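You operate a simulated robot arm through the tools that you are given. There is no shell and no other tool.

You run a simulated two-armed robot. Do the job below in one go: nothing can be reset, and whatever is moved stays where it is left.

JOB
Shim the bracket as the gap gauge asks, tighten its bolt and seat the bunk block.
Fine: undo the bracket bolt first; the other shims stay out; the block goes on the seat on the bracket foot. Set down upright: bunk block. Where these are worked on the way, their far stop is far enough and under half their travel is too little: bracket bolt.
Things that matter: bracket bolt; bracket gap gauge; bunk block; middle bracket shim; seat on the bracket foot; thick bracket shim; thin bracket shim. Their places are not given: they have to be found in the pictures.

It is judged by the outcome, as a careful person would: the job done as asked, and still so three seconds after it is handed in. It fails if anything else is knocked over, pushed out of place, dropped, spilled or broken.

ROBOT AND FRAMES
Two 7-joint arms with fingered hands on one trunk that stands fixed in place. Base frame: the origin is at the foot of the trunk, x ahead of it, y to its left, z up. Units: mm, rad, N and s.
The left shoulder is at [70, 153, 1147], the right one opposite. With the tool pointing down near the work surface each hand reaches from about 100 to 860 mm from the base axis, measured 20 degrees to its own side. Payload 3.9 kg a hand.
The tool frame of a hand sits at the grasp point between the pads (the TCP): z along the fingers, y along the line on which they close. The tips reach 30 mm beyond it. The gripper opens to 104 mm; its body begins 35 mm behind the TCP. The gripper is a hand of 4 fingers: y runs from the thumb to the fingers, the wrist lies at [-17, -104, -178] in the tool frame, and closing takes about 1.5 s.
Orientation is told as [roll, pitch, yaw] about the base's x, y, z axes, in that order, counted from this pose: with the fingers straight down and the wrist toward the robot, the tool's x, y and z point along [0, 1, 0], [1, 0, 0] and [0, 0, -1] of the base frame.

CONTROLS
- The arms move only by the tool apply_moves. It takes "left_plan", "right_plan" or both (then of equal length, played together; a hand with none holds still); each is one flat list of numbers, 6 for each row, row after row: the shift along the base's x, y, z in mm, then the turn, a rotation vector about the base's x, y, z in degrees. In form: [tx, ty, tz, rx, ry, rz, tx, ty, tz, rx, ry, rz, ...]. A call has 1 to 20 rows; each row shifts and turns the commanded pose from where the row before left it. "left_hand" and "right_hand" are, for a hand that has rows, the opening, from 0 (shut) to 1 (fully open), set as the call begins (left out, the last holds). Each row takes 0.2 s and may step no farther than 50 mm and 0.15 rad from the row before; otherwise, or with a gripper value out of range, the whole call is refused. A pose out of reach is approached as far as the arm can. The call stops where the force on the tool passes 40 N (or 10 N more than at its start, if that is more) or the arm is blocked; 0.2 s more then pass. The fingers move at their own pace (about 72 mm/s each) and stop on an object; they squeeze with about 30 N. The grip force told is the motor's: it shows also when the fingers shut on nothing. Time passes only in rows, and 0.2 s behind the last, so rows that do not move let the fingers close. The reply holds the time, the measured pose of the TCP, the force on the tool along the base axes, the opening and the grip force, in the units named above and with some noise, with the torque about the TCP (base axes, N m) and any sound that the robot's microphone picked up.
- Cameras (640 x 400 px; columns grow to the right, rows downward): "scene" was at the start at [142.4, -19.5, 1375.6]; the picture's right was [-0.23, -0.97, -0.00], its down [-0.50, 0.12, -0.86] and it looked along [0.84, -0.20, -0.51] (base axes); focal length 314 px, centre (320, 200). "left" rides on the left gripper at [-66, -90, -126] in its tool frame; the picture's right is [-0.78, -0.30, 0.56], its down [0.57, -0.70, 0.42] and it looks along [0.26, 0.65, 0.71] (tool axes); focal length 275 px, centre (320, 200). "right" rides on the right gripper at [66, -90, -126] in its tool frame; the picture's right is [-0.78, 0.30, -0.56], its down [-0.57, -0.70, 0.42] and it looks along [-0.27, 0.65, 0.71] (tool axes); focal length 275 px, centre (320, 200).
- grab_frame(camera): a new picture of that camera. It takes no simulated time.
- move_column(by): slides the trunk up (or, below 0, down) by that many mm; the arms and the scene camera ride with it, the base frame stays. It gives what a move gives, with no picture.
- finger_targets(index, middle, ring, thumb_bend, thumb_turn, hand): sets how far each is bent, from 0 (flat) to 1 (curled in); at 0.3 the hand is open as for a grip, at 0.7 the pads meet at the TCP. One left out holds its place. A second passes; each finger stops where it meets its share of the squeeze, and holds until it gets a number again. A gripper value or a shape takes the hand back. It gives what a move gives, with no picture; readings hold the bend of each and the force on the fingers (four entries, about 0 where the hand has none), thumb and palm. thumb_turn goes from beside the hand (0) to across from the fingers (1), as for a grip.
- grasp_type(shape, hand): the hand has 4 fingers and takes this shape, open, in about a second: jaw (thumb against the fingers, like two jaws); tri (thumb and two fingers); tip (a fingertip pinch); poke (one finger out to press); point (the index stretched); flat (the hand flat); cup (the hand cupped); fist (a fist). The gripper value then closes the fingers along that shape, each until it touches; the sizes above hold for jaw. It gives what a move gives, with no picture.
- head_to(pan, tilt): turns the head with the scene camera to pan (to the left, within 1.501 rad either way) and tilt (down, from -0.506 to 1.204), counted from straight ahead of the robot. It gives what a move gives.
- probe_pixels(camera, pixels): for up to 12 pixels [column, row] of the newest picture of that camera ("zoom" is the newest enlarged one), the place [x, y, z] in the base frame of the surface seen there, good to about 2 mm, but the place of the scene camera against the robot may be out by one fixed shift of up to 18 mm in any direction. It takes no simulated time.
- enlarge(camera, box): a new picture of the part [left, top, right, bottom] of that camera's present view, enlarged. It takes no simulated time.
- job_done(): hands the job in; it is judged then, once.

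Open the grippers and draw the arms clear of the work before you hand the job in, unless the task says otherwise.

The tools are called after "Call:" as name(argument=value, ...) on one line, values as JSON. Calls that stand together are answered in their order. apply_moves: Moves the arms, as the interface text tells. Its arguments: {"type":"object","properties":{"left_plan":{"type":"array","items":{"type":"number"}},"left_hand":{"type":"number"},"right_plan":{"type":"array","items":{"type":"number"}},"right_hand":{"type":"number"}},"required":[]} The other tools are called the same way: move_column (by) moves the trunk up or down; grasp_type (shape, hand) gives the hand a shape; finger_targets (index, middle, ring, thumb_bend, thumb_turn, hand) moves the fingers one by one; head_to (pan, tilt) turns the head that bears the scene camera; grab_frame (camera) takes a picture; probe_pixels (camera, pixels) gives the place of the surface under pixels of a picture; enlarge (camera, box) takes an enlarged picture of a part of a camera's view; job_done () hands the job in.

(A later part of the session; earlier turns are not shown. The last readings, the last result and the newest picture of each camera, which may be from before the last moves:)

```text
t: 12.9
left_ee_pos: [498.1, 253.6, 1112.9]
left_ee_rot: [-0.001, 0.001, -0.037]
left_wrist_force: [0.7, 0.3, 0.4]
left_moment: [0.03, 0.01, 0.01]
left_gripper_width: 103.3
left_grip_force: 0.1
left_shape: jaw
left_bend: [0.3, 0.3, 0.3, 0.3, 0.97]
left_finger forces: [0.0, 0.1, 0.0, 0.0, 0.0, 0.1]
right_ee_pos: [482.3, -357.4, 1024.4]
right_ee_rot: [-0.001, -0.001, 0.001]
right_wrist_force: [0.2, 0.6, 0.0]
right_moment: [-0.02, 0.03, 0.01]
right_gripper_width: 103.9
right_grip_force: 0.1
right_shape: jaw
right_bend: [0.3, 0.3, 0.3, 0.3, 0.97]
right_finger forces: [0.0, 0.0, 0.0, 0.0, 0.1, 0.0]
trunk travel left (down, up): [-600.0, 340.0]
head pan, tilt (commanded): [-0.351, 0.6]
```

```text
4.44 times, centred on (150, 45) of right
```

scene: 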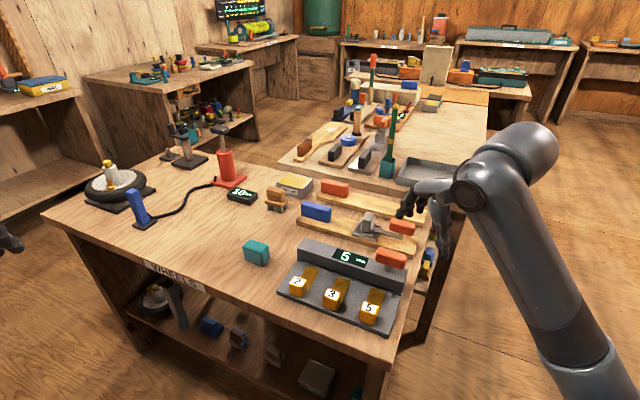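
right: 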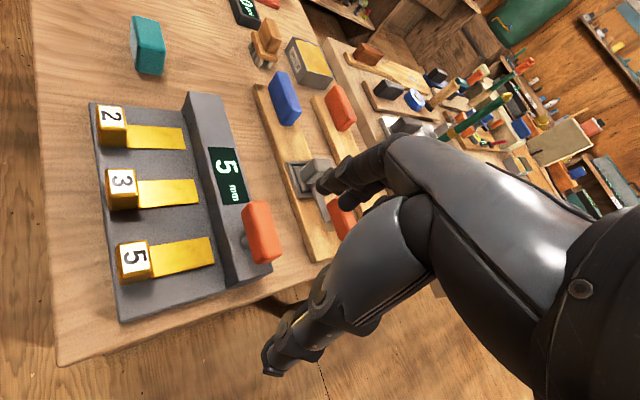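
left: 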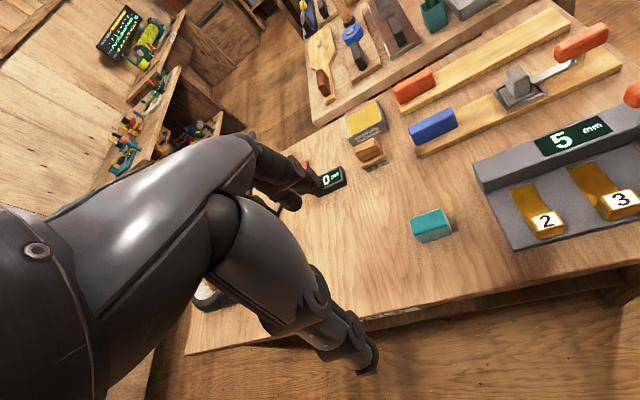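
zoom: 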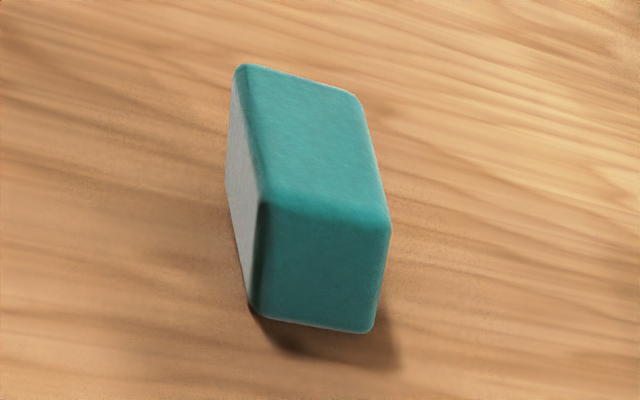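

I'll look around to the far left and right, in case the bracket foot's seat is elsewhere within reach.

Call:
head_to(pan=-1.2, tilt=0.7)

Call:
grab_frame(camera="scene")

Call:
head_to(pan=1.1, tilt=0.7)

Call:
grab_frame(camera="scene")

Call:
head_to(pan=-0.3, tilt=1.1)

Call:
grab_frame(camera="scene")

```text
t: 14.1
left_ee_pos: [498.5, 255.0, 1112.5]
left_ee_rot: [-0.001, -0.001, -0.035]
left_wrist_force: [1.1, -0.1, 0.7]
left_moment: [-0.02, -0.02, -0.04]
left_gripper_width: 103.7
left_grip_force: 0.0
left_shape: jaw
left_bend: [0.3, 0.3, 0.3, 0.3, 0.97]
left_finger forces: [0.0, 0.0, 0.0, 0.0, 0.1, 0.0]
right_ee_pos: [480.9, -356.8, 1024.5]
right_ee_rot: [0.0, -0.002, -0.001]
right_wrist_force: [-0.1, 0.0, -0.2]
right_moment: [-0.01, 0.02, 0.01]
right_gripper_width: 103.9
right_grip_force: 0.0
right_shape: jaw
right_bend: [0.3, 0.3, 0.3, 0.3, 0.97]
right_finger forces: [0.0, 0.0, 0.0, 0.0, 0.0, 0.0]
trunk travel left (down, up): [-600.0, 340.0]
head pan, tilt (commanded): [-1.201, 0.7]
```

```text
taken
```

scene: 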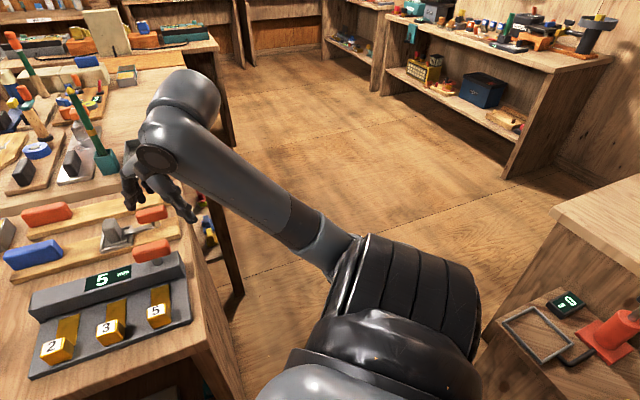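

```text
t: 16.2
left_ee_pos: [499.0, 254.2, 1112.3]
left_ee_rot: [-0.001, -0.001, -0.036]
left_wrist_force: [0.0, 0.6, -0.5]
left_moment: [0.0, -0.01, 0.0]
left_gripper_width: 103.4
left_grip_force: 0.0
left_shape: jaw
left_bend: [0.3, 0.3, 0.3, 0.3, 0.97]
left_finger forces: [0.0, 0.0, 0.1, 0.2, 0.0, 0.1]
right_ee_pos: [481.2, -357.9, 1024.7]
right_ee_rot: [0.0, -0.001, -0.001]
right_wrist_force: [0.4, -0.2, 0.1]
right_moment: [-0.01, 0.0, 0.01]
right_gripper_width: 104.1
right_grip_force: 0.1
right_shape: jaw
right_bend: [0.3, 0.3, 0.3, 0.3, 0.97]
right_finger forces: [0.0, 0.0, 0.1, 0.0, 0.1, 0.1]
trunk travel left (down, up): [-600.0, 340.0]
head pan, tilt (commanded): [1.1, 0.7]
```

```text
taken
```

scene: 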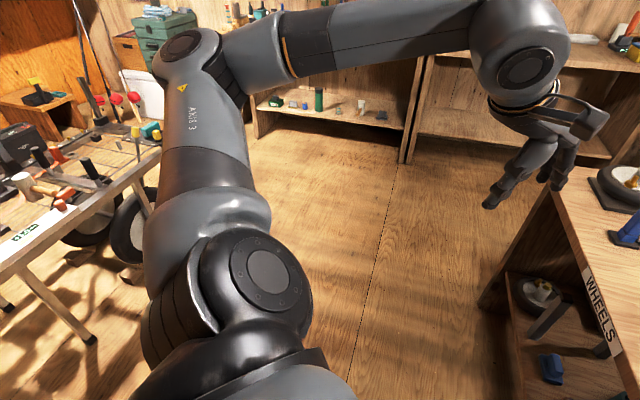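

```text
t: 17.8
left_ee_pos: [498.9, 255.5, 1113.3]
left_ee_rot: [0.0, 0.0, -0.035]
left_wrist_force: [-0.2, -0.6, -0.8]
left_moment: [0.01, 0.0, 0.0]
left_gripper_width: 103.6
left_grip_force: 0.0
left_shape: jaw
left_bend: [0.3, 0.3, 0.3, 0.3, 0.97]
left_finger forces: [0.0, 0.0, 0.1, 0.0, 0.0, 0.0]
right_ee_pos: [481.4, -357.1, 1024.8]
right_ee_rot: [0.001, -0.001, 0.0]
right_wrist_force: [0.3, 0.7, -0.4]
right_moment: [0.0, -0.02, -0.01]
right_gripper_width: 103.7
right_grip_force: 0.2
right_shape: jaw
right_bend: [0.3, 0.3, 0.3, 0.3, 0.97]
right_finger forces: [0.1, 0.1, 0.2, 0.1, 0.0, 0.0]
trunk travel left (down, up): [-600.0, 340.0]
head pan, tilt (commanded): [-0.3, 1.1]
```

```text
taken
```

scene: 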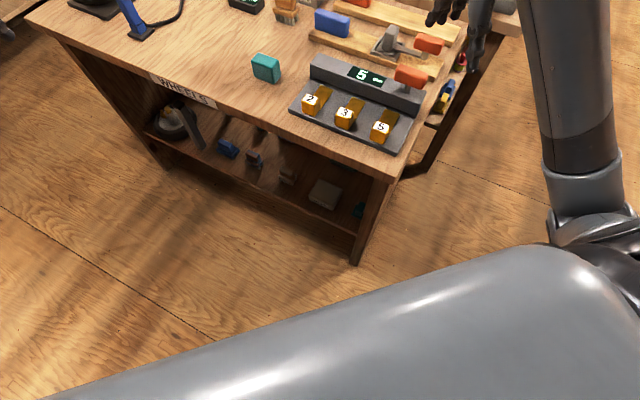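

I'll measure the bracket's geometry in detail with the right camera: plate corners, bar ends, shim tabs and strips.

Call:
grab_frame(camera="right")

Call:
probe_pixels(camera="right", pixels=[[92, 105], [122, 317], [187, 97], [219, 97], [240, 280], [267, 262], [210, 148], [244, 202], [210, 270], [110, 108], [120, 180], [133, 255]])

Call:
probe_pixels(camera="right", pixels=[[184, 128], [186, 148], [197, 180], [199, 201], [210, 238], [214, 262], [150, 55], [135, 25], [160, 70], [255, 208], [270, 255], [248, 245]])

```text
taken
```

right: 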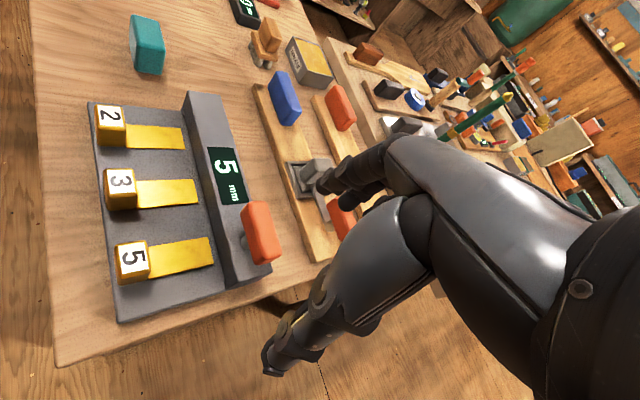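

```text
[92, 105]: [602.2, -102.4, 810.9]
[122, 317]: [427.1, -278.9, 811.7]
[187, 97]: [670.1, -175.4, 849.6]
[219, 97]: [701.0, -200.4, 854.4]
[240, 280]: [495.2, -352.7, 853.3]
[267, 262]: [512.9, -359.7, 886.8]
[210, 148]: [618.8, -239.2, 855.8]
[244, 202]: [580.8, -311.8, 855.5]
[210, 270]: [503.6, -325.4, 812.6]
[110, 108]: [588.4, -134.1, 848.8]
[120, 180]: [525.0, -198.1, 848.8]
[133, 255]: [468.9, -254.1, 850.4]
```

```text
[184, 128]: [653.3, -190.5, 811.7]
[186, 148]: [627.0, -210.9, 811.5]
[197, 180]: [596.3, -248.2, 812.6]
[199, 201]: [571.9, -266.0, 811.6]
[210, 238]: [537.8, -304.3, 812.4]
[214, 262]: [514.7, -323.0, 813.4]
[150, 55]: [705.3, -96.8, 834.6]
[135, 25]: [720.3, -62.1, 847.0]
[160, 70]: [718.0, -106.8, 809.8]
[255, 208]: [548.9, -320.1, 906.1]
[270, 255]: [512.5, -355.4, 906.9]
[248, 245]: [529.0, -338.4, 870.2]
```

The plate measures about 250 x 140 mm with shims at 80 mm spacing, and the bolt sits near the right end of the bar, display in the middle. I'll zoom and probe the bolt handle and the teal block to get their sizes.

Call:
enlarge(camera="right", box=[220, 180, 300, 290])

Call:
probe_pixels(camera="zoom", pixels=[[250, 110], [345, 100], [420, 320], [320, 300], [240, 240], [232, 262], [222, 220], [330, 200], [300, 160], [390, 340], [250, 300], [340, 330]])

```text
3.64 times, centred on (260, 235) of right
```

zoom: 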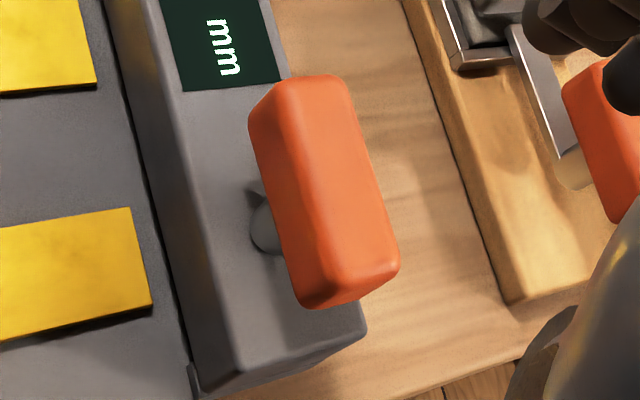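

```text
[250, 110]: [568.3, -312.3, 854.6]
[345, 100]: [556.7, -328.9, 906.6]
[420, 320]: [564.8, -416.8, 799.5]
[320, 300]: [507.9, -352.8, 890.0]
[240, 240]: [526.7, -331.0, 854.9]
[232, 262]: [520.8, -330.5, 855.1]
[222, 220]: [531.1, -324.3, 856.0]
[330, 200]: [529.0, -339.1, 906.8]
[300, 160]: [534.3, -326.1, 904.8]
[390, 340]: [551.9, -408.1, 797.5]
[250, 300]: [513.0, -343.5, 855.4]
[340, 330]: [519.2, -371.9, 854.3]
```

I'll probe more carefully placed points on the handle top, its side and its post.

Call:
probe_pixels(camera="zoom", pixels=[[290, 92], [335, 85], [388, 250], [338, 268], [260, 130], [308, 295], [265, 220], [268, 238], [262, 205], [258, 190], [272, 248], [345, 290]])

Call:
enlarge(camera="right", box=[110, 0, 190, 90])

Call:
probe_pixels(camera="zoom", pixels=[[242, 80], [250, 110], [355, 100], [395, 225], [280, 220], [320, 150], [270, 300], [260, 315], [375, 330], [330, 270], [240, 200], [235, 130]])

```text
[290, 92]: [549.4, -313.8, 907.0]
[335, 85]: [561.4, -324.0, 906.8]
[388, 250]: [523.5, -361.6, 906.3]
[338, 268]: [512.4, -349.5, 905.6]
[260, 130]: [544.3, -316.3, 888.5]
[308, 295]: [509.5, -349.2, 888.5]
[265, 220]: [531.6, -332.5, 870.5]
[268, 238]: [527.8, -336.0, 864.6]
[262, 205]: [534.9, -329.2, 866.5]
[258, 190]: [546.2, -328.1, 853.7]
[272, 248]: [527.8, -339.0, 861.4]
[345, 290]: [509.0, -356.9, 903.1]
```

```text
4.44 times, centred on (150, 45) of right
```

zoom: 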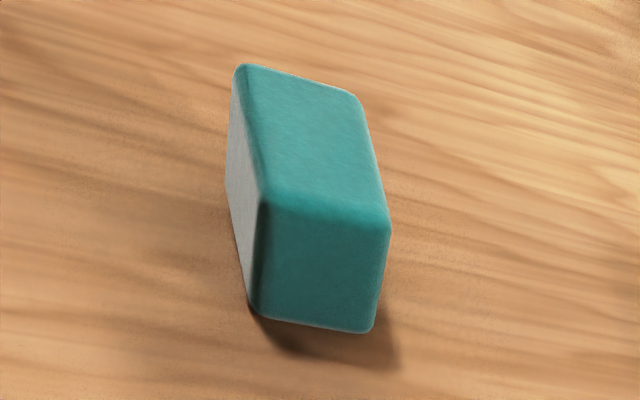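

```text
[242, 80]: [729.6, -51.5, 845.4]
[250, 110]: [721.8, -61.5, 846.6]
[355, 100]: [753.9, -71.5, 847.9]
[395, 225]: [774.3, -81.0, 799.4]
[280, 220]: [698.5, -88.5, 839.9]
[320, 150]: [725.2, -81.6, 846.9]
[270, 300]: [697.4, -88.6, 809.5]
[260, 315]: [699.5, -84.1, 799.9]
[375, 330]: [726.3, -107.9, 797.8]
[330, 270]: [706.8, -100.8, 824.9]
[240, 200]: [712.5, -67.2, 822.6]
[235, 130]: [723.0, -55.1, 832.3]
```

The bolt axis comes out at about (537,-339) with the T-handle 66 mm long along the bar, top at z 907; the teal block is about 55x35x47 mm, matching the free left part of the bar top (40 mm wide). First I'll put the right hand over the bolt, yawed -45° so the fingers close across the handle.

Call:
apply_moves(right_plan=[9.3, 3, -4, 0, 0, -7.5, 9.3, 3, -4, 0, 0, -7.5, 9.3, 3, -4, 0, 0, -7.5, 9.3, 3, -4, 0, 0, -7.5, 9.3, 3, -4, 0, 0, -7.5, 9.3, 3, -4, 0, 0, -7.5], right_hand=1.0)

Call:
grab_frame(camera="right")

Call:
head_to(pan=-0.45, tilt=0.7)

Call:
grab_frame(camera="scene")

```text
t: 19.2
left_ee_pos: [499.4, 254.7, 1113.3]
left_ee_rot: [0.001, -0.001, -0.035]
left_wrist_force: [0.4, 0.0, 0.1]
left_moment: [0.01, -0.02, 0.02]
left_gripper_width: 103.7
left_grip_force: 0.0
left_shape: jaw
left_bend: [0.3, 0.3, 0.3, 0.3, 0.97]
left_finger forces: [0.0, 0.0, 0.0, 0.0, 0.0, 0.1]
right_ee_pos: [536.5, -340.9, 1003.0]
right_ee_rot: [0.0, -0.001, -0.788]
right_wrist_force: [0.4, -0.3, -0.7]
right_moment: [0.0, 0.0, 0.01]
right_gripper_width: 103.6
right_grip_force: 0.0
right_shape: jaw
right_bend: [0.3, 0.3, 0.3, 0.3, 0.97]
right_finger forces: [0.1, 0.0, 0.0, 0.0, 0.0, 0.0]
trunk travel left (down, up): [-600.0, 340.0]
head pan, tilt (commanded): [-0.3, 1.1]
```

```text
taken
```

right: 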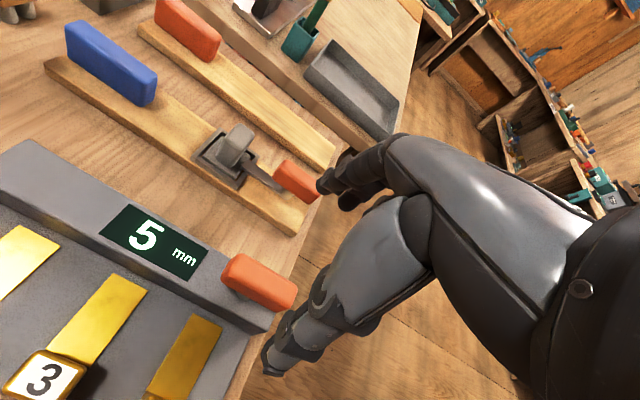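

```text
t: 20.0
left_ee_pos: [499.5, 254.9, 1113.5]
left_ee_rot: [0.001, -0.001, -0.034]
left_wrist_force: [0.6, -0.5, 1.1]
left_moment: [-0.01, -0.01, 0.01]
left_gripper_width: 103.5
left_grip_force: 0.1
left_shape: jaw
left_bend: [0.3, 0.3, 0.3, 0.3, 0.97]
left_finger forces: [0.1, 0.0, 0.0, 0.0, 0.0, 0.0]
right_ee_pos: [536.8, -339.0, 1003.2]
right_ee_rot: [0.0, 0.001, -0.785]
right_wrist_force: [-0.3, 0.9, 0.0]
right_moment: [0.03, -0.02, -0.02]
right_gripper_width: 103.7
right_grip_force: 0.0
right_shape: jaw
right_bend: [0.3, 0.3, 0.3, 0.3, 0.97]
right_finger forces: [0.1, 0.1, 0.1, 0.1, 0.0, 0.1]
trunk travel left (down, up): [-600.0, 340.0]
head pan, tilt (commanded): [-0.45, 0.7]
```

```text
taken
```

scene: 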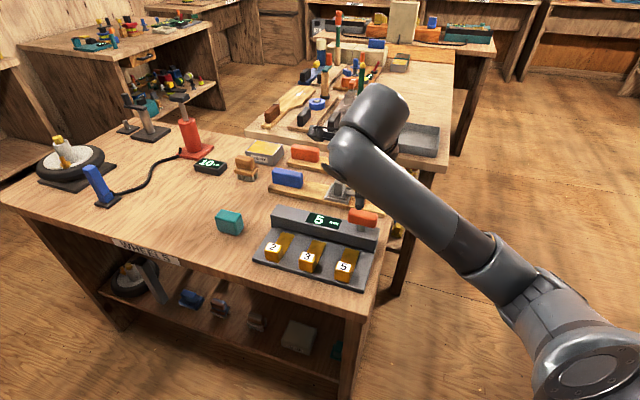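

Yaw -45° is reached and the thumb (270,355) and fingers (330,180) straddle the handle line. I'll lower to z≈897 so the pads are beside the orange handle.

Call:
apply_moves(right_plan=[0, 0, -26, 0, 0, 0, 0, 0, -26, 0, 0, 0, 0, 0, -26, 0, 0, 0, 0, 0, -26, 0, 0, 0])

Call:
grab_frame(camera="right")

Call:
enlarge(camera="scene", box=[280, 160, 420, 300])

```text
t: 21.0
left_ee_pos: [499.3, 254.4, 1111.5]
left_ee_rot: [0.003, -0.001, -0.036]
left_wrist_force: [-0.9, 0.9, -0.2]
left_moment: [0.03, -0.02, 0.01]
left_gripper_width: 103.7
left_grip_force: 0.0
left_shape: jaw
left_bend: [0.3, 0.3, 0.3, 0.3, 0.97]
left_finger forces: [0.1, 0.1, 0.0, 0.0, 0.0, 0.0]
right_ee_pos: [538.9, -340.3, 896.1]
right_ee_rot: [0.0, 0.0, -0.784]
right_wrist_force: [0.5, -0.6, -0.6]
right_moment: [0.01, -0.02, 0.04]
right_gripper_width: 104.1
right_grip_force: 0.1
right_shape: jaw
right_bend: [0.3, 0.3, 0.3, 0.3, 0.97]
right_finger forces: [0.1, 0.0, 0.0, 0.1, 0.0, 0.1]
trunk travel left (down, up): [-600.0, 340.0]
head pan, tilt (commanded): [-0.45, 0.7]
```

```text
taken
```

right: 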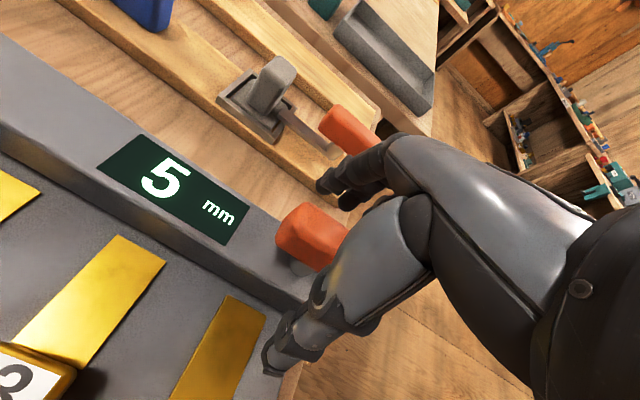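

```text
2.86 times, centred on (350, 230) of scene
```

zoom: 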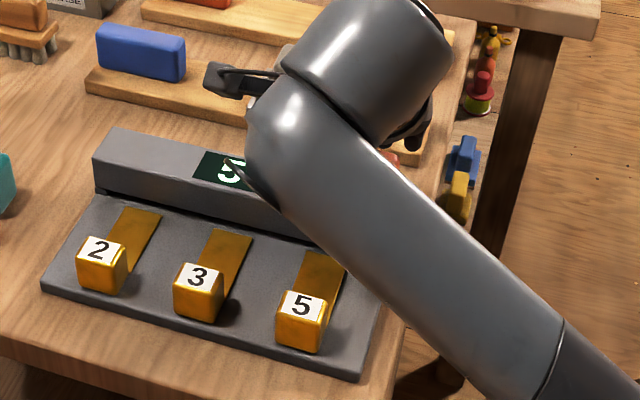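

The handle sits between thumb and fingers at about the TCP pixel (310,237). I'll close the right hand on it.

Call:
apply_moves(right_plan=[0, 0, 0, 0, 0, 0, 0, 0, 0, 0, 0, 0, 0, 0, 0, 0, 0, 0, 0, 0, 0, 0, 0, 0, 0, 0, 0, 0, 0, 0, 0, 0, 0, 0, 0, 0, 0, 0, 0, 0, 0, 0, 0, 0, 0, 0, 0, 0], right_hand=0.0)

Call:
grab_frame(camera="right")

```text
t: 22.8
left_ee_pos: [499.9, 255.0, 1113.5]
left_ee_rot: [0.001, 0.0, -0.035]
left_wrist_force: [-0.7, -0.4, 0.3]
left_moment: [0.0, -0.04, 0.02]
left_gripper_width: 103.7
left_grip_force: 0.1
left_shape: jaw
left_bend: [0.3, 0.3, 0.3, 0.3, 0.97]
left_finger forces: [0.1, 0.0, 0.0, 0.1, 0.0, 0.1]
right_ee_pos: [538.4, -340.4, 895.8]
right_ee_rot: [-0.004, 0.003, -0.785]
right_wrist_force: [-5.3, 4.6, -14.2]
right_moment: [0.15, 0.11, 0.04]
right_gripper_width: 16.3
right_grip_force: 29.9
right_shape: jaw
right_bend: [0.73, 0.64, 0.59, 0.75, 1.0]
right_finger forces: [13.4, 8.6, 3.2, 0.0, 27.6, 0.1]
trunk travel left (down, up): [-600.0, 340.0]
head pan, tilt (commanded): [-0.45, 0.7]
```

```text
taken
```

right: 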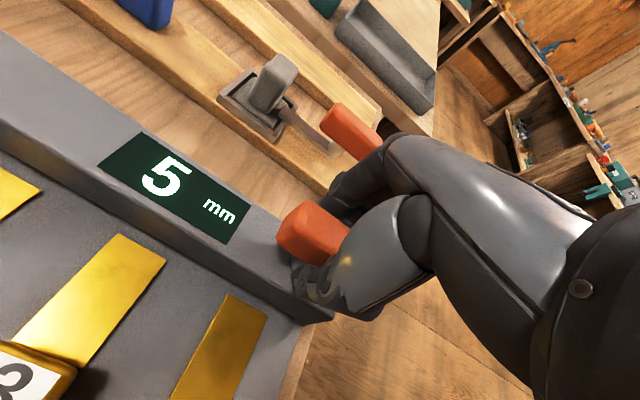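

The hand holds the handle (grip 30 N). I'll turn it counter-clockwise (undo) by 16° as a test and read the torque.

Call:
apply_moves(right_plan=[0, 0, 0, 0, 0, 4, 0, 0, 0, 0, 0, 4, 0, 0, 0, 0, 0, 4, 0, 0, 0, 0, 0, 4])

Call:
grab_frame(camera="right")

```text
t: 23.8
left_ee_pos: [500.5, 253.4, 1112.6]
left_ee_rot: [0.001, 0.001, -0.034]
left_wrist_force: [0.3, -0.3, -0.1]
left_moment: [-0.01, -0.01, 0.01]
left_gripper_width: 103.5
left_grip_force: 0.1
left_shape: jaw
left_bend: [0.3, 0.3, 0.3, 0.3, 0.97]
left_finger forces: [0.0, 0.1, 0.0, 0.1, 0.0, 0.0]
right_ee_pos: [536.9, -340.8, 895.9]
right_ee_rot: [0.001, 0.003, -0.507]
right_wrist_force: [-7.4, 2.1, -19.5]
right_moment: [0.09, 0.19, -0.03]
right_gripper_width: 16.2
right_grip_force: 30.0
right_shape: jaw
right_bend: [0.73, 0.65, 0.61, 0.74, 1.0]
right_finger forces: [15.5, 8.6, 3.5, 0.0, 29.6, 0.0]
trunk travel left (down, up): [-600.0, 340.0]
head pan, tilt (commanded): [-0.45, 0.7]
```

```text
taken
```

right: 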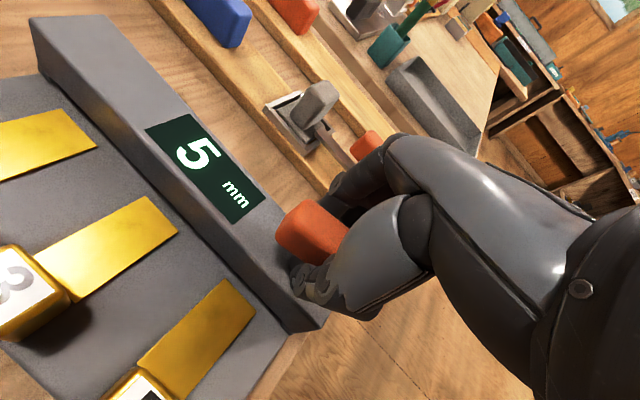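

The handle turned with the hand with hardly any torque, so counter-clockwise works. I'll continue turning and watch the torque and sounds.

Call:
apply_moves(right_plan=[0, 0, 0, 0, 0, 5, 0, 0, 0, 0, 0, 5, 0, 0, 0, 0, 0, 5, 0, 0, 0, 0, 0, 5, 0, 0, 0, 0, 0, 5, 0, 0, 0, 0, 0, 5])

Call:
grab_frame(camera="right")

```text
t: 25.2
left_ee_pos: [500.2, 253.6, 1113.1]
left_ee_rot: [0.002, 0.003, -0.036]
left_wrist_force: [0.2, -0.5, 0.3]
left_moment: [0.0, 0.0, 0.01]
left_gripper_width: 103.7
left_grip_force: 0.1
left_shape: jaw
left_bend: [0.3, 0.3, 0.3, 0.3, 0.97]
left_finger forces: [0.0, 0.0, 0.1, 0.0, 0.0, 0.0]
right_ee_pos: [537.1, -341.3, 895.8]
right_ee_rot: [0.001, 0.003, 0.019]
right_wrist_force: [-7.8, 2.5, -22.3]
right_moment: [0.06, 0.24, -0.04]
right_gripper_width: 16.3
right_grip_force: 30.0
right_shape: jaw
right_bend: [0.73, 0.65, 0.63, 0.74, 1.0]
right_finger forces: [16.0, 8.4, 3.3, 0.0, 30.1, 0.1]
trunk travel left (down, up): [-600.0, 340.0]
head pan, tilt (commanded): [-0.45, 0.7]
```

```text
taken
```

right: 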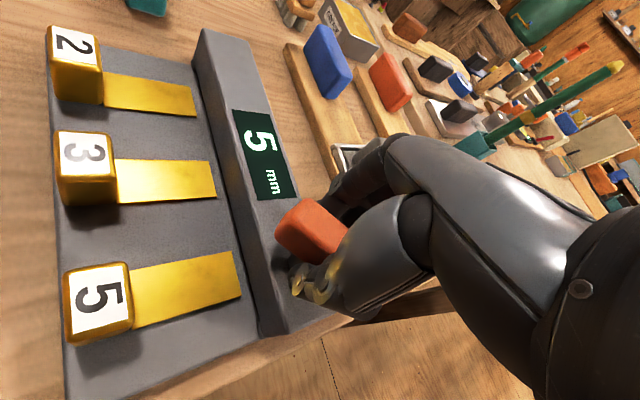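

Total turn so far is 46° with the torque about Z still near zero. I'll continue counter-clockwise.

Call:
apply_moves(right_plan=[0, 0, 0, 0, 0, 5, 0, 0, 0, 0, 0, 5, 0, 0, 0, 0, 0, 5, 0, 0, 0, 0, 0, 5, 0, 0, 0, 0, 0, 5, 0, 0, 0, 0, 0, 5, 0, 0, 0, 0, 0, 5, 0, 0, 0, 0, 0, 5])

Call:
grab_frame(camera="right")

```text
t: 27.0
left_ee_pos: [501.0, 253.2, 1111.3]
left_ee_rot: [0.001, 0.001, -0.034]
left_wrist_force: [-0.9, -0.6, -0.7]
left_moment: [0.01, -0.03, -0.02]
left_gripper_width: 103.5
left_grip_force: 0.0
left_shape: jaw
left_bend: [0.3, 0.3, 0.3, 0.3, 0.97]
left_finger forces: [0.0, 0.0, 0.1, 0.0, 0.0, 0.0]
right_ee_pos: [538.4, -340.6, 895.4]
right_ee_rot: [0.002, 0.003, 0.717]
right_wrist_force: [-5.0, 2.2, -22.3]
right_moment: [0.02, 0.15, -0.03]
right_gripper_width: 15.8
right_grip_force: 29.8
right_shape: jaw
right_bend: [0.72, 0.65, 0.63, 0.75, 0.99]
right_finger forces: [17.8, 8.8, 3.6, 0.0, 27.9, 0.0]
trunk travel left (down, up): [-600.0, 340.0]
head pan, tilt (commanded): [-0.45, 0.7]
```

```text
taken
```

right: 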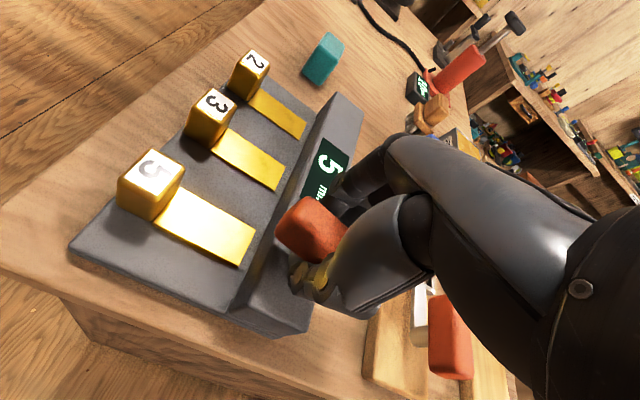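

Rotated 86° with no resistance yet. I'll continue towards yaw +90°.

Call:
apply_moves(right_plan=[0, 0, 0, 0, 0, 5, 0, 0, 0, 0, 0, 5, 0, 0, 0, 0, 0, 5, 0, 0, 0, 0, 0, 5, 0, 0, 0, 0, 0, 5, 0, 0, 0, 0, 0, 5, 0, 0, 0, 0, 0, 5, 0, 0, 0, 0, 0, 5])

Call:
grab_frame(camera="right")

```text
t: 28.8
left_ee_pos: [504.0, 253.7, 1111.6]
left_ee_rot: [0.002, 0.005, -0.035]
left_wrist_force: [-0.1, 0.4, 0.2]
left_moment: [0.03, 0.03, -0.02]
left_gripper_width: 103.7
left_grip_force: 0.0
left_shape: jaw
left_bend: [0.3, 0.3, 0.3, 0.3, 0.97]
left_finger forces: [0.1, 0.0, 0.0, 0.0, 0.1, 0.0]
right_ee_pos: [543.2, -341.2, 895.9]
right_ee_rot: [0.004, -0.002, 1.415]
right_wrist_force: [14.9, -2.2, -17.7]
right_moment: [-0.16, -0.44, -1.1]
right_gripper_width: 15.2
right_grip_force: 30.2
right_shape: jaw
right_bend: [0.72, 0.72, 0.71, 0.75, 0.91]
right_finger forces: [40.5, 3.4, 0.0, 0.0, 35.5, 0.1]
trunk travel left (down, up): [-600.0, 340.0]
head pan, tilt (commanded): [-0.45, 0.7]
```

```text
taken
```

right: 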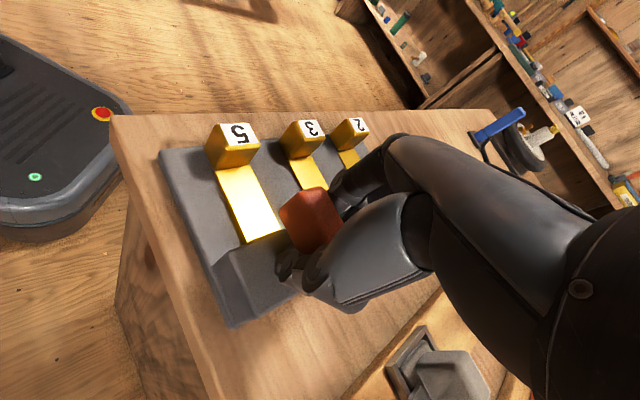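

Torque rose to -1.1 N·m and the handle slipped in the grip, so the far stop seems reached. I'll open the hand and lift straight up to see the handle.

Call:
apply_moves(right_plan=[0, 0, 0, 0, 0, -4, 0, 0, 0, 0, 0, 0, 0, 0, 0, 0, 0, 0, 0, 0, 0, 0, 0, 0, 0, 0, 0, 0, 0, 0, 0, 0, 0, 0, 0, 0, 0, 0, 0, 0, 0, 0, 0, 0, 0, 0, 0, 0], right_hand=1.0)

Call:
apply_moves(right_plan=[0, 0, 30, 0, 0, 0, 0, 0, 30, 0, 0, 0, 0, 0, 30, 0, 0, 0, 0, 0, 30, 0, 0, 0])

Call:
grab_frame(camera="right")

Call:
grab_frame(camera="scene")

```text
t: 30.6
left_ee_pos: [499.4, 254.9, 1113.1]
left_ee_rot: [0.0, -0.001, -0.034]
left_wrist_force: [0.7, 0.0, -0.6]
left_moment: [-0.02, 0.02, -0.01]
left_gripper_width: 103.8
left_grip_force: 0.1
left_shape: jaw
left_bend: [0.3, 0.3, 0.3, 0.3, 0.97]
left_finger forces: [0.1, 0.0, 0.0, 0.0, 0.0, 0.2]
right_ee_pos: [539.4, -340.0, 897.6]
right_ee_rot: [-0.001, -0.001, 1.344]
right_wrist_force: [0.4, -0.3, -0.1]
right_moment: [0.04, 0.02, -0.03]
right_gripper_width: 103.4
right_grip_force: 0.1
right_shape: jaw
right_bend: [0.3, 0.3, 0.3, 0.3, 0.97]
right_finger forces: [0.1, 0.0, 0.0, 0.1, 0.0, 0.0]
trunk travel left (down, up): [-600.0, 340.0]
head pan, tilt (commanded): [-0.45, 0.7]
```

```text
t: 31.6
left_ee_pos: [499.4, 254.3, 1112.8]
left_ee_rot: [-0.001, 0.0, -0.034]
left_wrist_force: [-0.3, 0.4, -1.0]
left_moment: [0.01, -0.03, 0.02]
left_gripper_width: 103.6
left_grip_force: 0.0
left_shape: jaw
left_bend: [0.3, 0.3, 0.3, 0.3, 0.97]
left_finger forces: [0.0, 0.1, 0.0, 0.0, 0.0, 0.1]
right_ee_pos: [535.7, -340.3, 1018.9]
right_ee_rot: [0.001, 0.0, 1.344]
right_wrist_force: [-0.4, -0.4, -0.4]
right_moment: [-0.01, -0.07, 0.01]
right_gripper_width: 103.9
right_grip_force: 0.0
right_shape: jaw
right_bend: [0.3, 0.3, 0.3, 0.3, 0.97]
right_finger forces: [0.1, 0.0, 0.1, 0.0, 0.1, 0.0]
trunk travel left (down, up): [-600.0, 340.0]
head pan, tilt (commanded): [-0.45, 0.7]
```

```text
taken
```

right: 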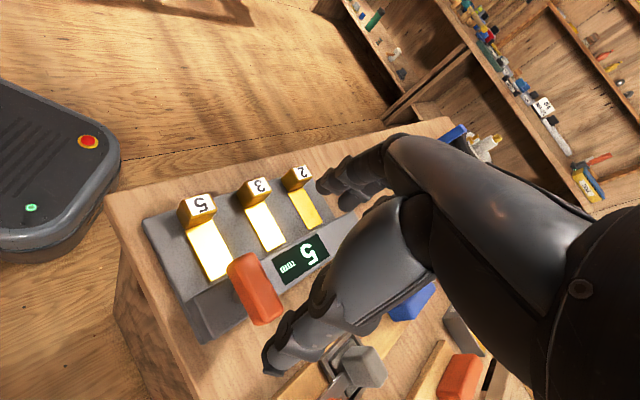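

```text
taken
```

scene: 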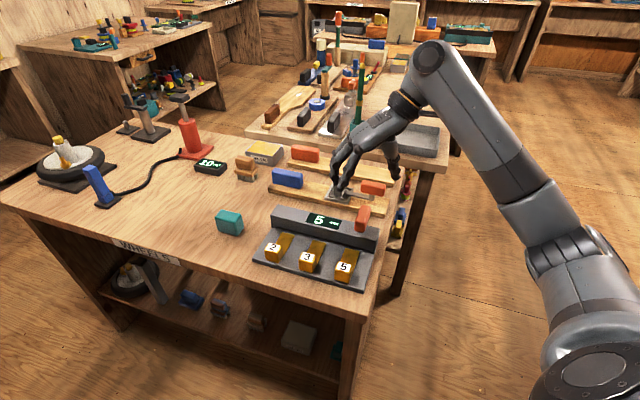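

The handle is now roughly across the bar at (363,218) in the scene view. I'll probe it to measure how far it turned.

Call:
enlarge(camera="scene", box=[320, 180, 410, 290])

Call:
enlarge(camera="right", box=[130, 160, 330, 340])

Call:
probe_pixels(camera="right", pixels=[[237, 265], [250, 260], [260, 300], [275, 295], [245, 285], [255, 280], [268, 297], [243, 265]])

```text
3.64 times, centred on (365, 235) of scene
```

zoom: 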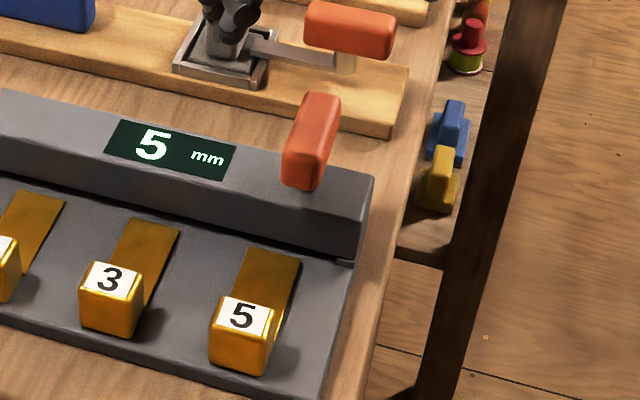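

```text
2.22 times, centred on (230, 250) of right
```

zoom: 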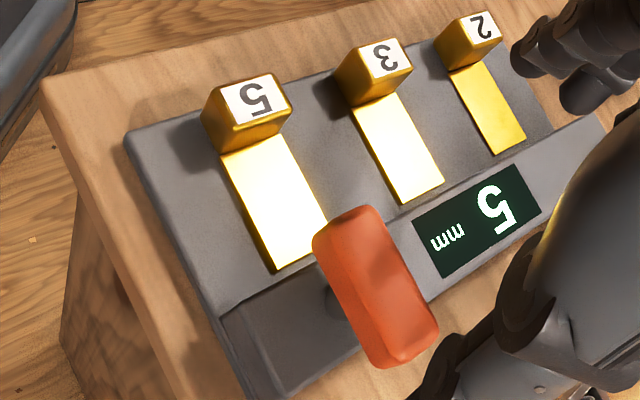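

```text
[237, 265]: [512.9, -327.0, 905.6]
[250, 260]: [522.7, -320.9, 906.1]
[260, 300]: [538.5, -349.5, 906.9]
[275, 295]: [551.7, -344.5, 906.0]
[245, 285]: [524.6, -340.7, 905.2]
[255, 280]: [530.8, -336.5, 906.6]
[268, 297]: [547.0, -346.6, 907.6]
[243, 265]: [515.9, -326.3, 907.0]
```

The handle axis turned about 90–95° to lie across the bar, where it met its stop, so the bolt is undone. Next I'll hover the right hand over the "5" shim's tab (about (469,-256)) with yaw +45° so the jaws would close along the bar direction.

Call:
apply_moves(right_plan=[-13.4, 16.8, -5, 0, 0, -6.4, -13.4, 16.8, -5, 0, 0, -6.4, -13.4, 16.8, -5, 0, 0, -6.4, -13.4, 16.8, -10, 0, 0, -6.4, -13.4, 16.8, -10, 0, 0, -6.4])

Call:
grab_frame(camera="right")

Call:
grab_frame(camera="scene")

```text
t: 32.8
left_ee_pos: [499.3, 255.5, 1113.0]
left_ee_rot: [0.0, -0.001, -0.035]
left_wrist_force: [-0.1, 0.0, 0.2]
left_moment: [-0.05, 0.03, 0.01]
left_gripper_width: 103.9
left_grip_force: 0.1
left_shape: jaw
left_bend: [0.3, 0.3, 0.3, 0.3, 0.97]
left_finger forces: [0.0, 0.0, 0.1, 0.1, 0.1, 0.0]
right_ee_pos: [469.6, -253.5, 984.1]
right_ee_rot: [-0.001, -0.003, 0.783]
right_wrist_force: [-0.6, 0.2, 0.3]
right_moment: [0.0, -0.02, 0.0]
right_gripper_width: 103.8
right_grip_force: 0.1
right_shape: jaw
right_bend: [0.3, 0.3, 0.3, 0.3, 0.97]
right_finger forces: [0.0, 0.0, 0.1, 0.0, 0.1, 0.0]
trunk travel left (down, up): [-600.0, 340.0]
head pan, tilt (commanded): [-0.45, 0.7]
```

```text
taken
```

right: 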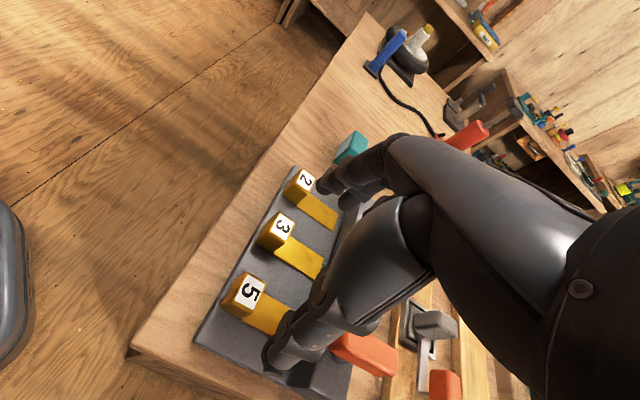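

```text
taken
```

scene: 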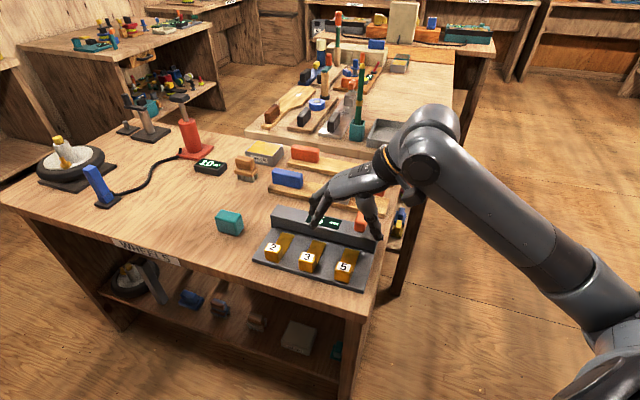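

Tab 5 is visible at (245,293) in the right view. I'll zoom and probe its top corners and strip to fix its centre and size.

Call:
enlarge(camera="right", box=[200, 250, 310, 350])

Call:
enlarge(camera="scene", box=[310, 220, 400, 300])

```text
4.00 times, centred on (255, 300) of right
```

zoom: 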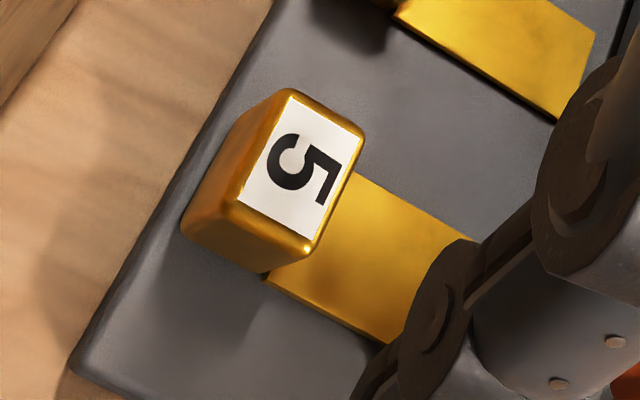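

```text
5.00 times, centred on (355, 260) of scene
```

zoom: 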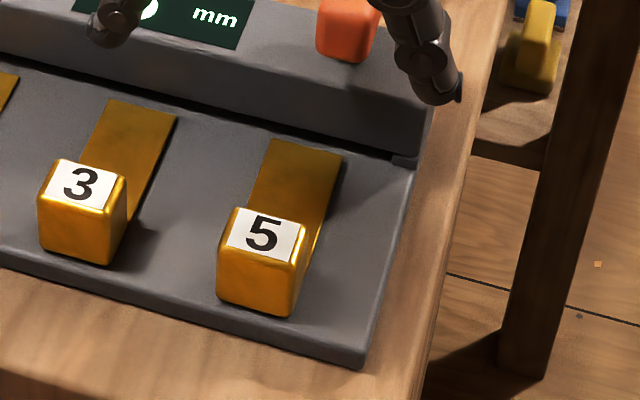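

I'll probe the tab top corners and base in the right camera view.

Call:
probe_pixels(camera="right", pixels=[[248, 276], [261, 284], [250, 307], [237, 301], [249, 292], [196, 339], [226, 308], [239, 312], [262, 305], [280, 312], [255, 325], [230, 300]])

```text
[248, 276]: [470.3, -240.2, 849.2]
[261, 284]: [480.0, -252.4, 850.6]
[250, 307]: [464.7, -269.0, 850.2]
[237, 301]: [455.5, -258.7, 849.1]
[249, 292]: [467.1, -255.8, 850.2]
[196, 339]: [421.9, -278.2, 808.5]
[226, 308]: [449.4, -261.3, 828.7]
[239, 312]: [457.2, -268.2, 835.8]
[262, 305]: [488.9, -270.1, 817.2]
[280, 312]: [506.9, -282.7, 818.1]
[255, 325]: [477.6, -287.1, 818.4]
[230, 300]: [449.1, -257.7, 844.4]
```

Tab 5's centre is about (467.6,-255.1), 33 mm wide along the bar, 24 mm deep, top at z 850. I'll narrow the opening to 0.6 so the fingers fit between tabs 3 and 5, and lower to z≈900 first.

Call:
apply_moves(right_plan=[-1, -0.8, -20, 0, 0, 0, -1, -0.8, -20, 0, 0, 0, 0, 0, -20, 0, 0, 0, 0, 0, -20, 0, 0, 0], right_hand=0.6)

Call:
grab_frame(camera="right")

Call:
enlarge(camera="scene", box=[290, 190, 400, 300])

```text
t: 33.8
left_ee_pos: [498.5, 254.3, 1112.6]
left_ee_rot: [-0.001, 0.0, -0.035]
left_wrist_force: [0.0, 0.8, 0.0]
left_moment: [-0.02, -0.02, 0.0]
left_gripper_width: 103.7
left_grip_force: 0.0
left_shape: jaw
left_bend: [0.3, 0.3, 0.3, 0.3, 0.97]
left_finger forces: [0.2, 0.0, 0.1, 0.0, 0.1, 0.0]
right_ee_pos: [468.0, -257.6, 903.7]
right_ee_rot: [0.001, 0.001, 0.785]
right_wrist_force: [-1.0, 0.4, -0.2]
right_moment: [0.02, -0.01, -0.01]
right_gripper_width: 62.7
right_grip_force: 0.1
right_shape: jaw
right_bend: [0.73, 0.4, 0.37, 0.63, 0.99]
right_finger forces: [0.1, 0.0, 0.0, 0.0, 0.0, 0.0]
trunk travel left (down, up): [-600.0, 340.0]
head pan, tilt (commanded): [-0.45, 0.7]
```

```text
taken
```

right: 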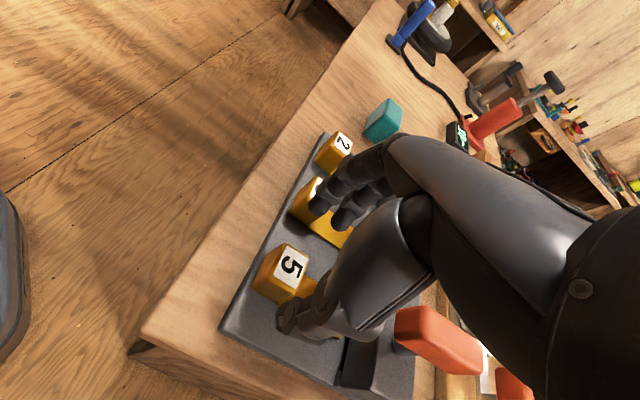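

```text
3.64 times, centred on (345, 245) of scene
```

zoom: 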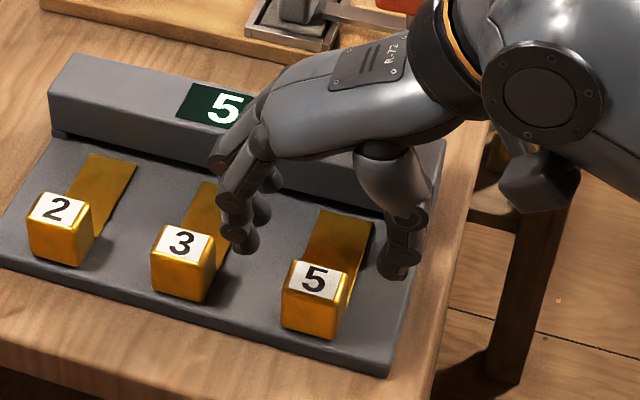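

The index bend reads 0.73 while the others are about 0.4, so I'll wait a moment with still rows to see whether the fingers settle.

Call:
apply_moves(right_plan=[0, 0, 0, 0, 0, 0, 0, 0, 0, 0, 0, 0, 0, 0, 0, 0, 0, 0], right_hand=0.6)

Call:
enlarge(camera="right", box=[220, 100, 460, 380])

Call:
enlarge(camera="scene", box=[335, 210, 395, 300])

```text
t: 34.6
left_ee_pos: [498.7, 254.9, 1113.1]
left_ee_rot: [0.0, 0.001, -0.036]
left_wrist_force: [-0.2, 1.2, -0.7]
left_moment: [0.0, 0.01, -0.01]
left_gripper_width: 103.6
left_grip_force: 0.0
left_shape: jaw
left_bend: [0.3, 0.3, 0.3, 0.3, 0.97]
left_finger forces: [0.1, 0.0, 0.0, 0.1, 0.1, 0.0]
right_ee_pos: [468.3, -257.2, 903.9]
right_ee_rot: [0.001, 0.001, 0.786]
right_wrist_force: [-0.8, 0.4, -0.1]
right_moment: [0.0, 0.01, -0.01]
right_gripper_width: 62.6
right_grip_force: 0.0
right_shape: jaw
right_bend: [0.73, 0.4, 0.37, 0.63, 0.99]
right_finger forces: [0.0, 0.0, 0.1, 0.1, 0.0, 0.1]
trunk travel left (down, up): [-600.0, 340.0]
head pan, tilt (commanded): [-0.45, 0.7]
```

```text
1.43 times, centred on (340, 240) of right
```

zoom: 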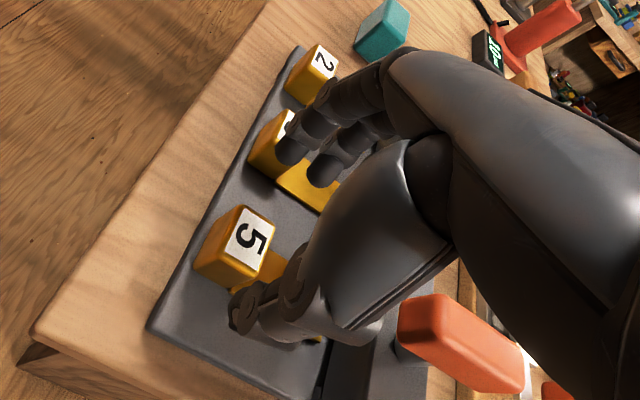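

```text
4.44 times, centred on (365, 255) of scene
```

zoom: 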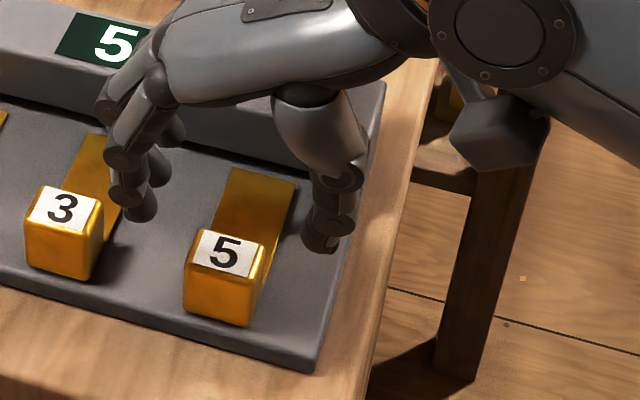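

The index finger stays bent at 0.73, which could hit the tab on the way down. I'll set the fingers individually to an even half-open shape and look again.

Call:
finger_targets(hand="right", index=0.45, middle=0.45, ring=0.45, thumb_bend=0.45, thumb_turn=1.0)

Call:
enlarge(camera="right", box=[220, 100, 460, 380])

Call:
enlarge(camera="scene", box=[335, 210, 395, 300])

```text
t: 35.6
left_ee_pos: [498.8, 255.2, 1114.3]
left_ee_rot: [0.0, 0.001, -0.034]
left_wrist_force: [-0.7, 0.1, -0.7]
left_moment: [0.03, 0.0, -0.01]
left_gripper_width: 103.7
left_grip_force: 0.0
left_shape: jaw
left_bend: [0.3, 0.3, 0.3, 0.3, 0.97]
left_finger forces: [0.0, 0.0, 0.1, 0.0, 0.0, 0.0]
right_ee_pos: [467.3, -256.4, 903.4]
right_ee_rot: [0.002, 0.0, 0.785]
right_wrist_force: [0.0, -0.1, -0.3]
right_moment: [0.0, 0.0, -0.01]
right_gripper_width: 65.9
right_grip_force: 0.1
right_shape: fingers
right_bend: [0.45, 0.45, 0.45, 0.45, 0.99]
right_finger forces: [0.0, 0.0, 0.1, 0.1, 0.0, 0.0]
trunk travel left (down, up): [-600.0, 340.0]
head pan, tilt (commanded): [-0.45, 0.7]
```

```text
1.43 times, centred on (340, 240) of right
```

zoom: 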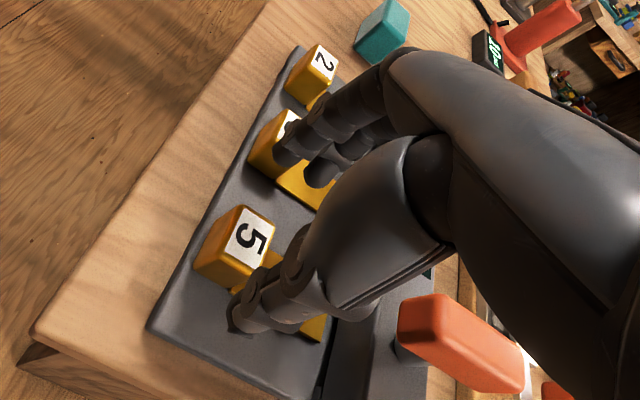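

```text
4.44 times, centred on (365, 255) of scene
```

zoom: 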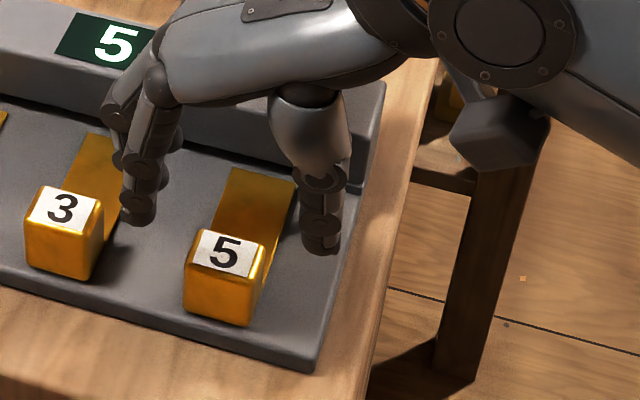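

The fingers are now even with a 66 mm opening, about 15–19 mm clear on either side of tab 5 and clear of tab 3. I'll descend to z≈852.

Call:
apply_moves(right_plan=[0, 0.5, -13, 0, 0, 0, 0, 0.5, -13, 0, 0, 0, 0, 0, -13, 0, 0, 0, 0, 0, -12, 0, 0, 0])

Call:
enlarge(camera="right", box=[220, 100, 460, 380])

Call:
enlarge(camera="scene", box=[325, 210, 395, 300])

```text
t: 36.6
left_ee_pos: [499.8, 255.0, 1113.9]
left_ee_rot: [0.0, 0.0, -0.034]
left_wrist_force: [0.8, 0.0, -0.7]
left_moment: [0.02, -0.02, 0.01]
left_gripper_width: 103.7
left_grip_force: 0.2
left_shape: jaw
left_bend: [0.3, 0.3, 0.3, 0.3, 0.97]
left_finger forces: [0.0, 0.0, 0.0, 0.1, 0.0, 0.0]
right_ee_pos: [468.2, -256.6, 852.1]
right_ee_rot: [0.001, -0.001, 0.785]
right_wrist_force: [-0.7, 0.5, -0.9]
right_moment: [-0.03, -0.01, 0.04]
right_gripper_width: 65.9
right_grip_force: 0.0
right_shape: fingers
right_bend: [0.45, 0.45, 0.45, 0.45, 0.99]
right_finger forces: [0.1, 0.1, 0.1, 0.0, 0.0, 0.1]
trunk travel left (down, up): [-600.0, 340.0]
head pan, tilt (commanded): [-0.45, 0.7]
```

```text
1.43 times, centred on (340, 240) of right
```

zoom: 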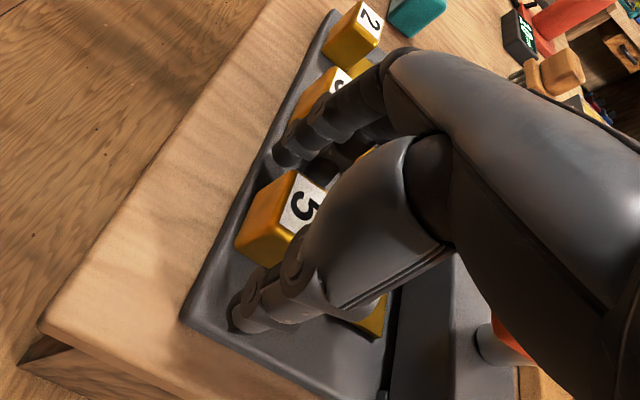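

```text
4.44 times, centred on (360, 255) of scene
```

zoom: 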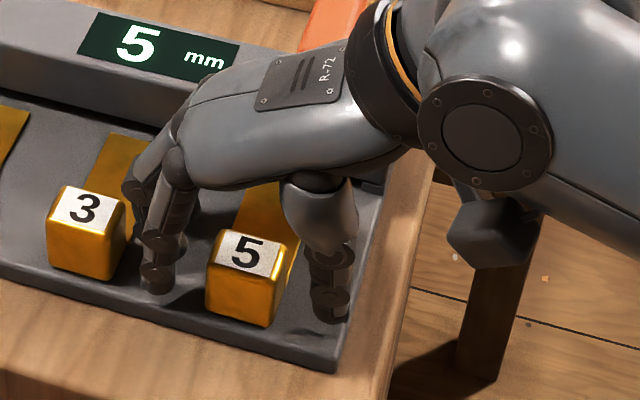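

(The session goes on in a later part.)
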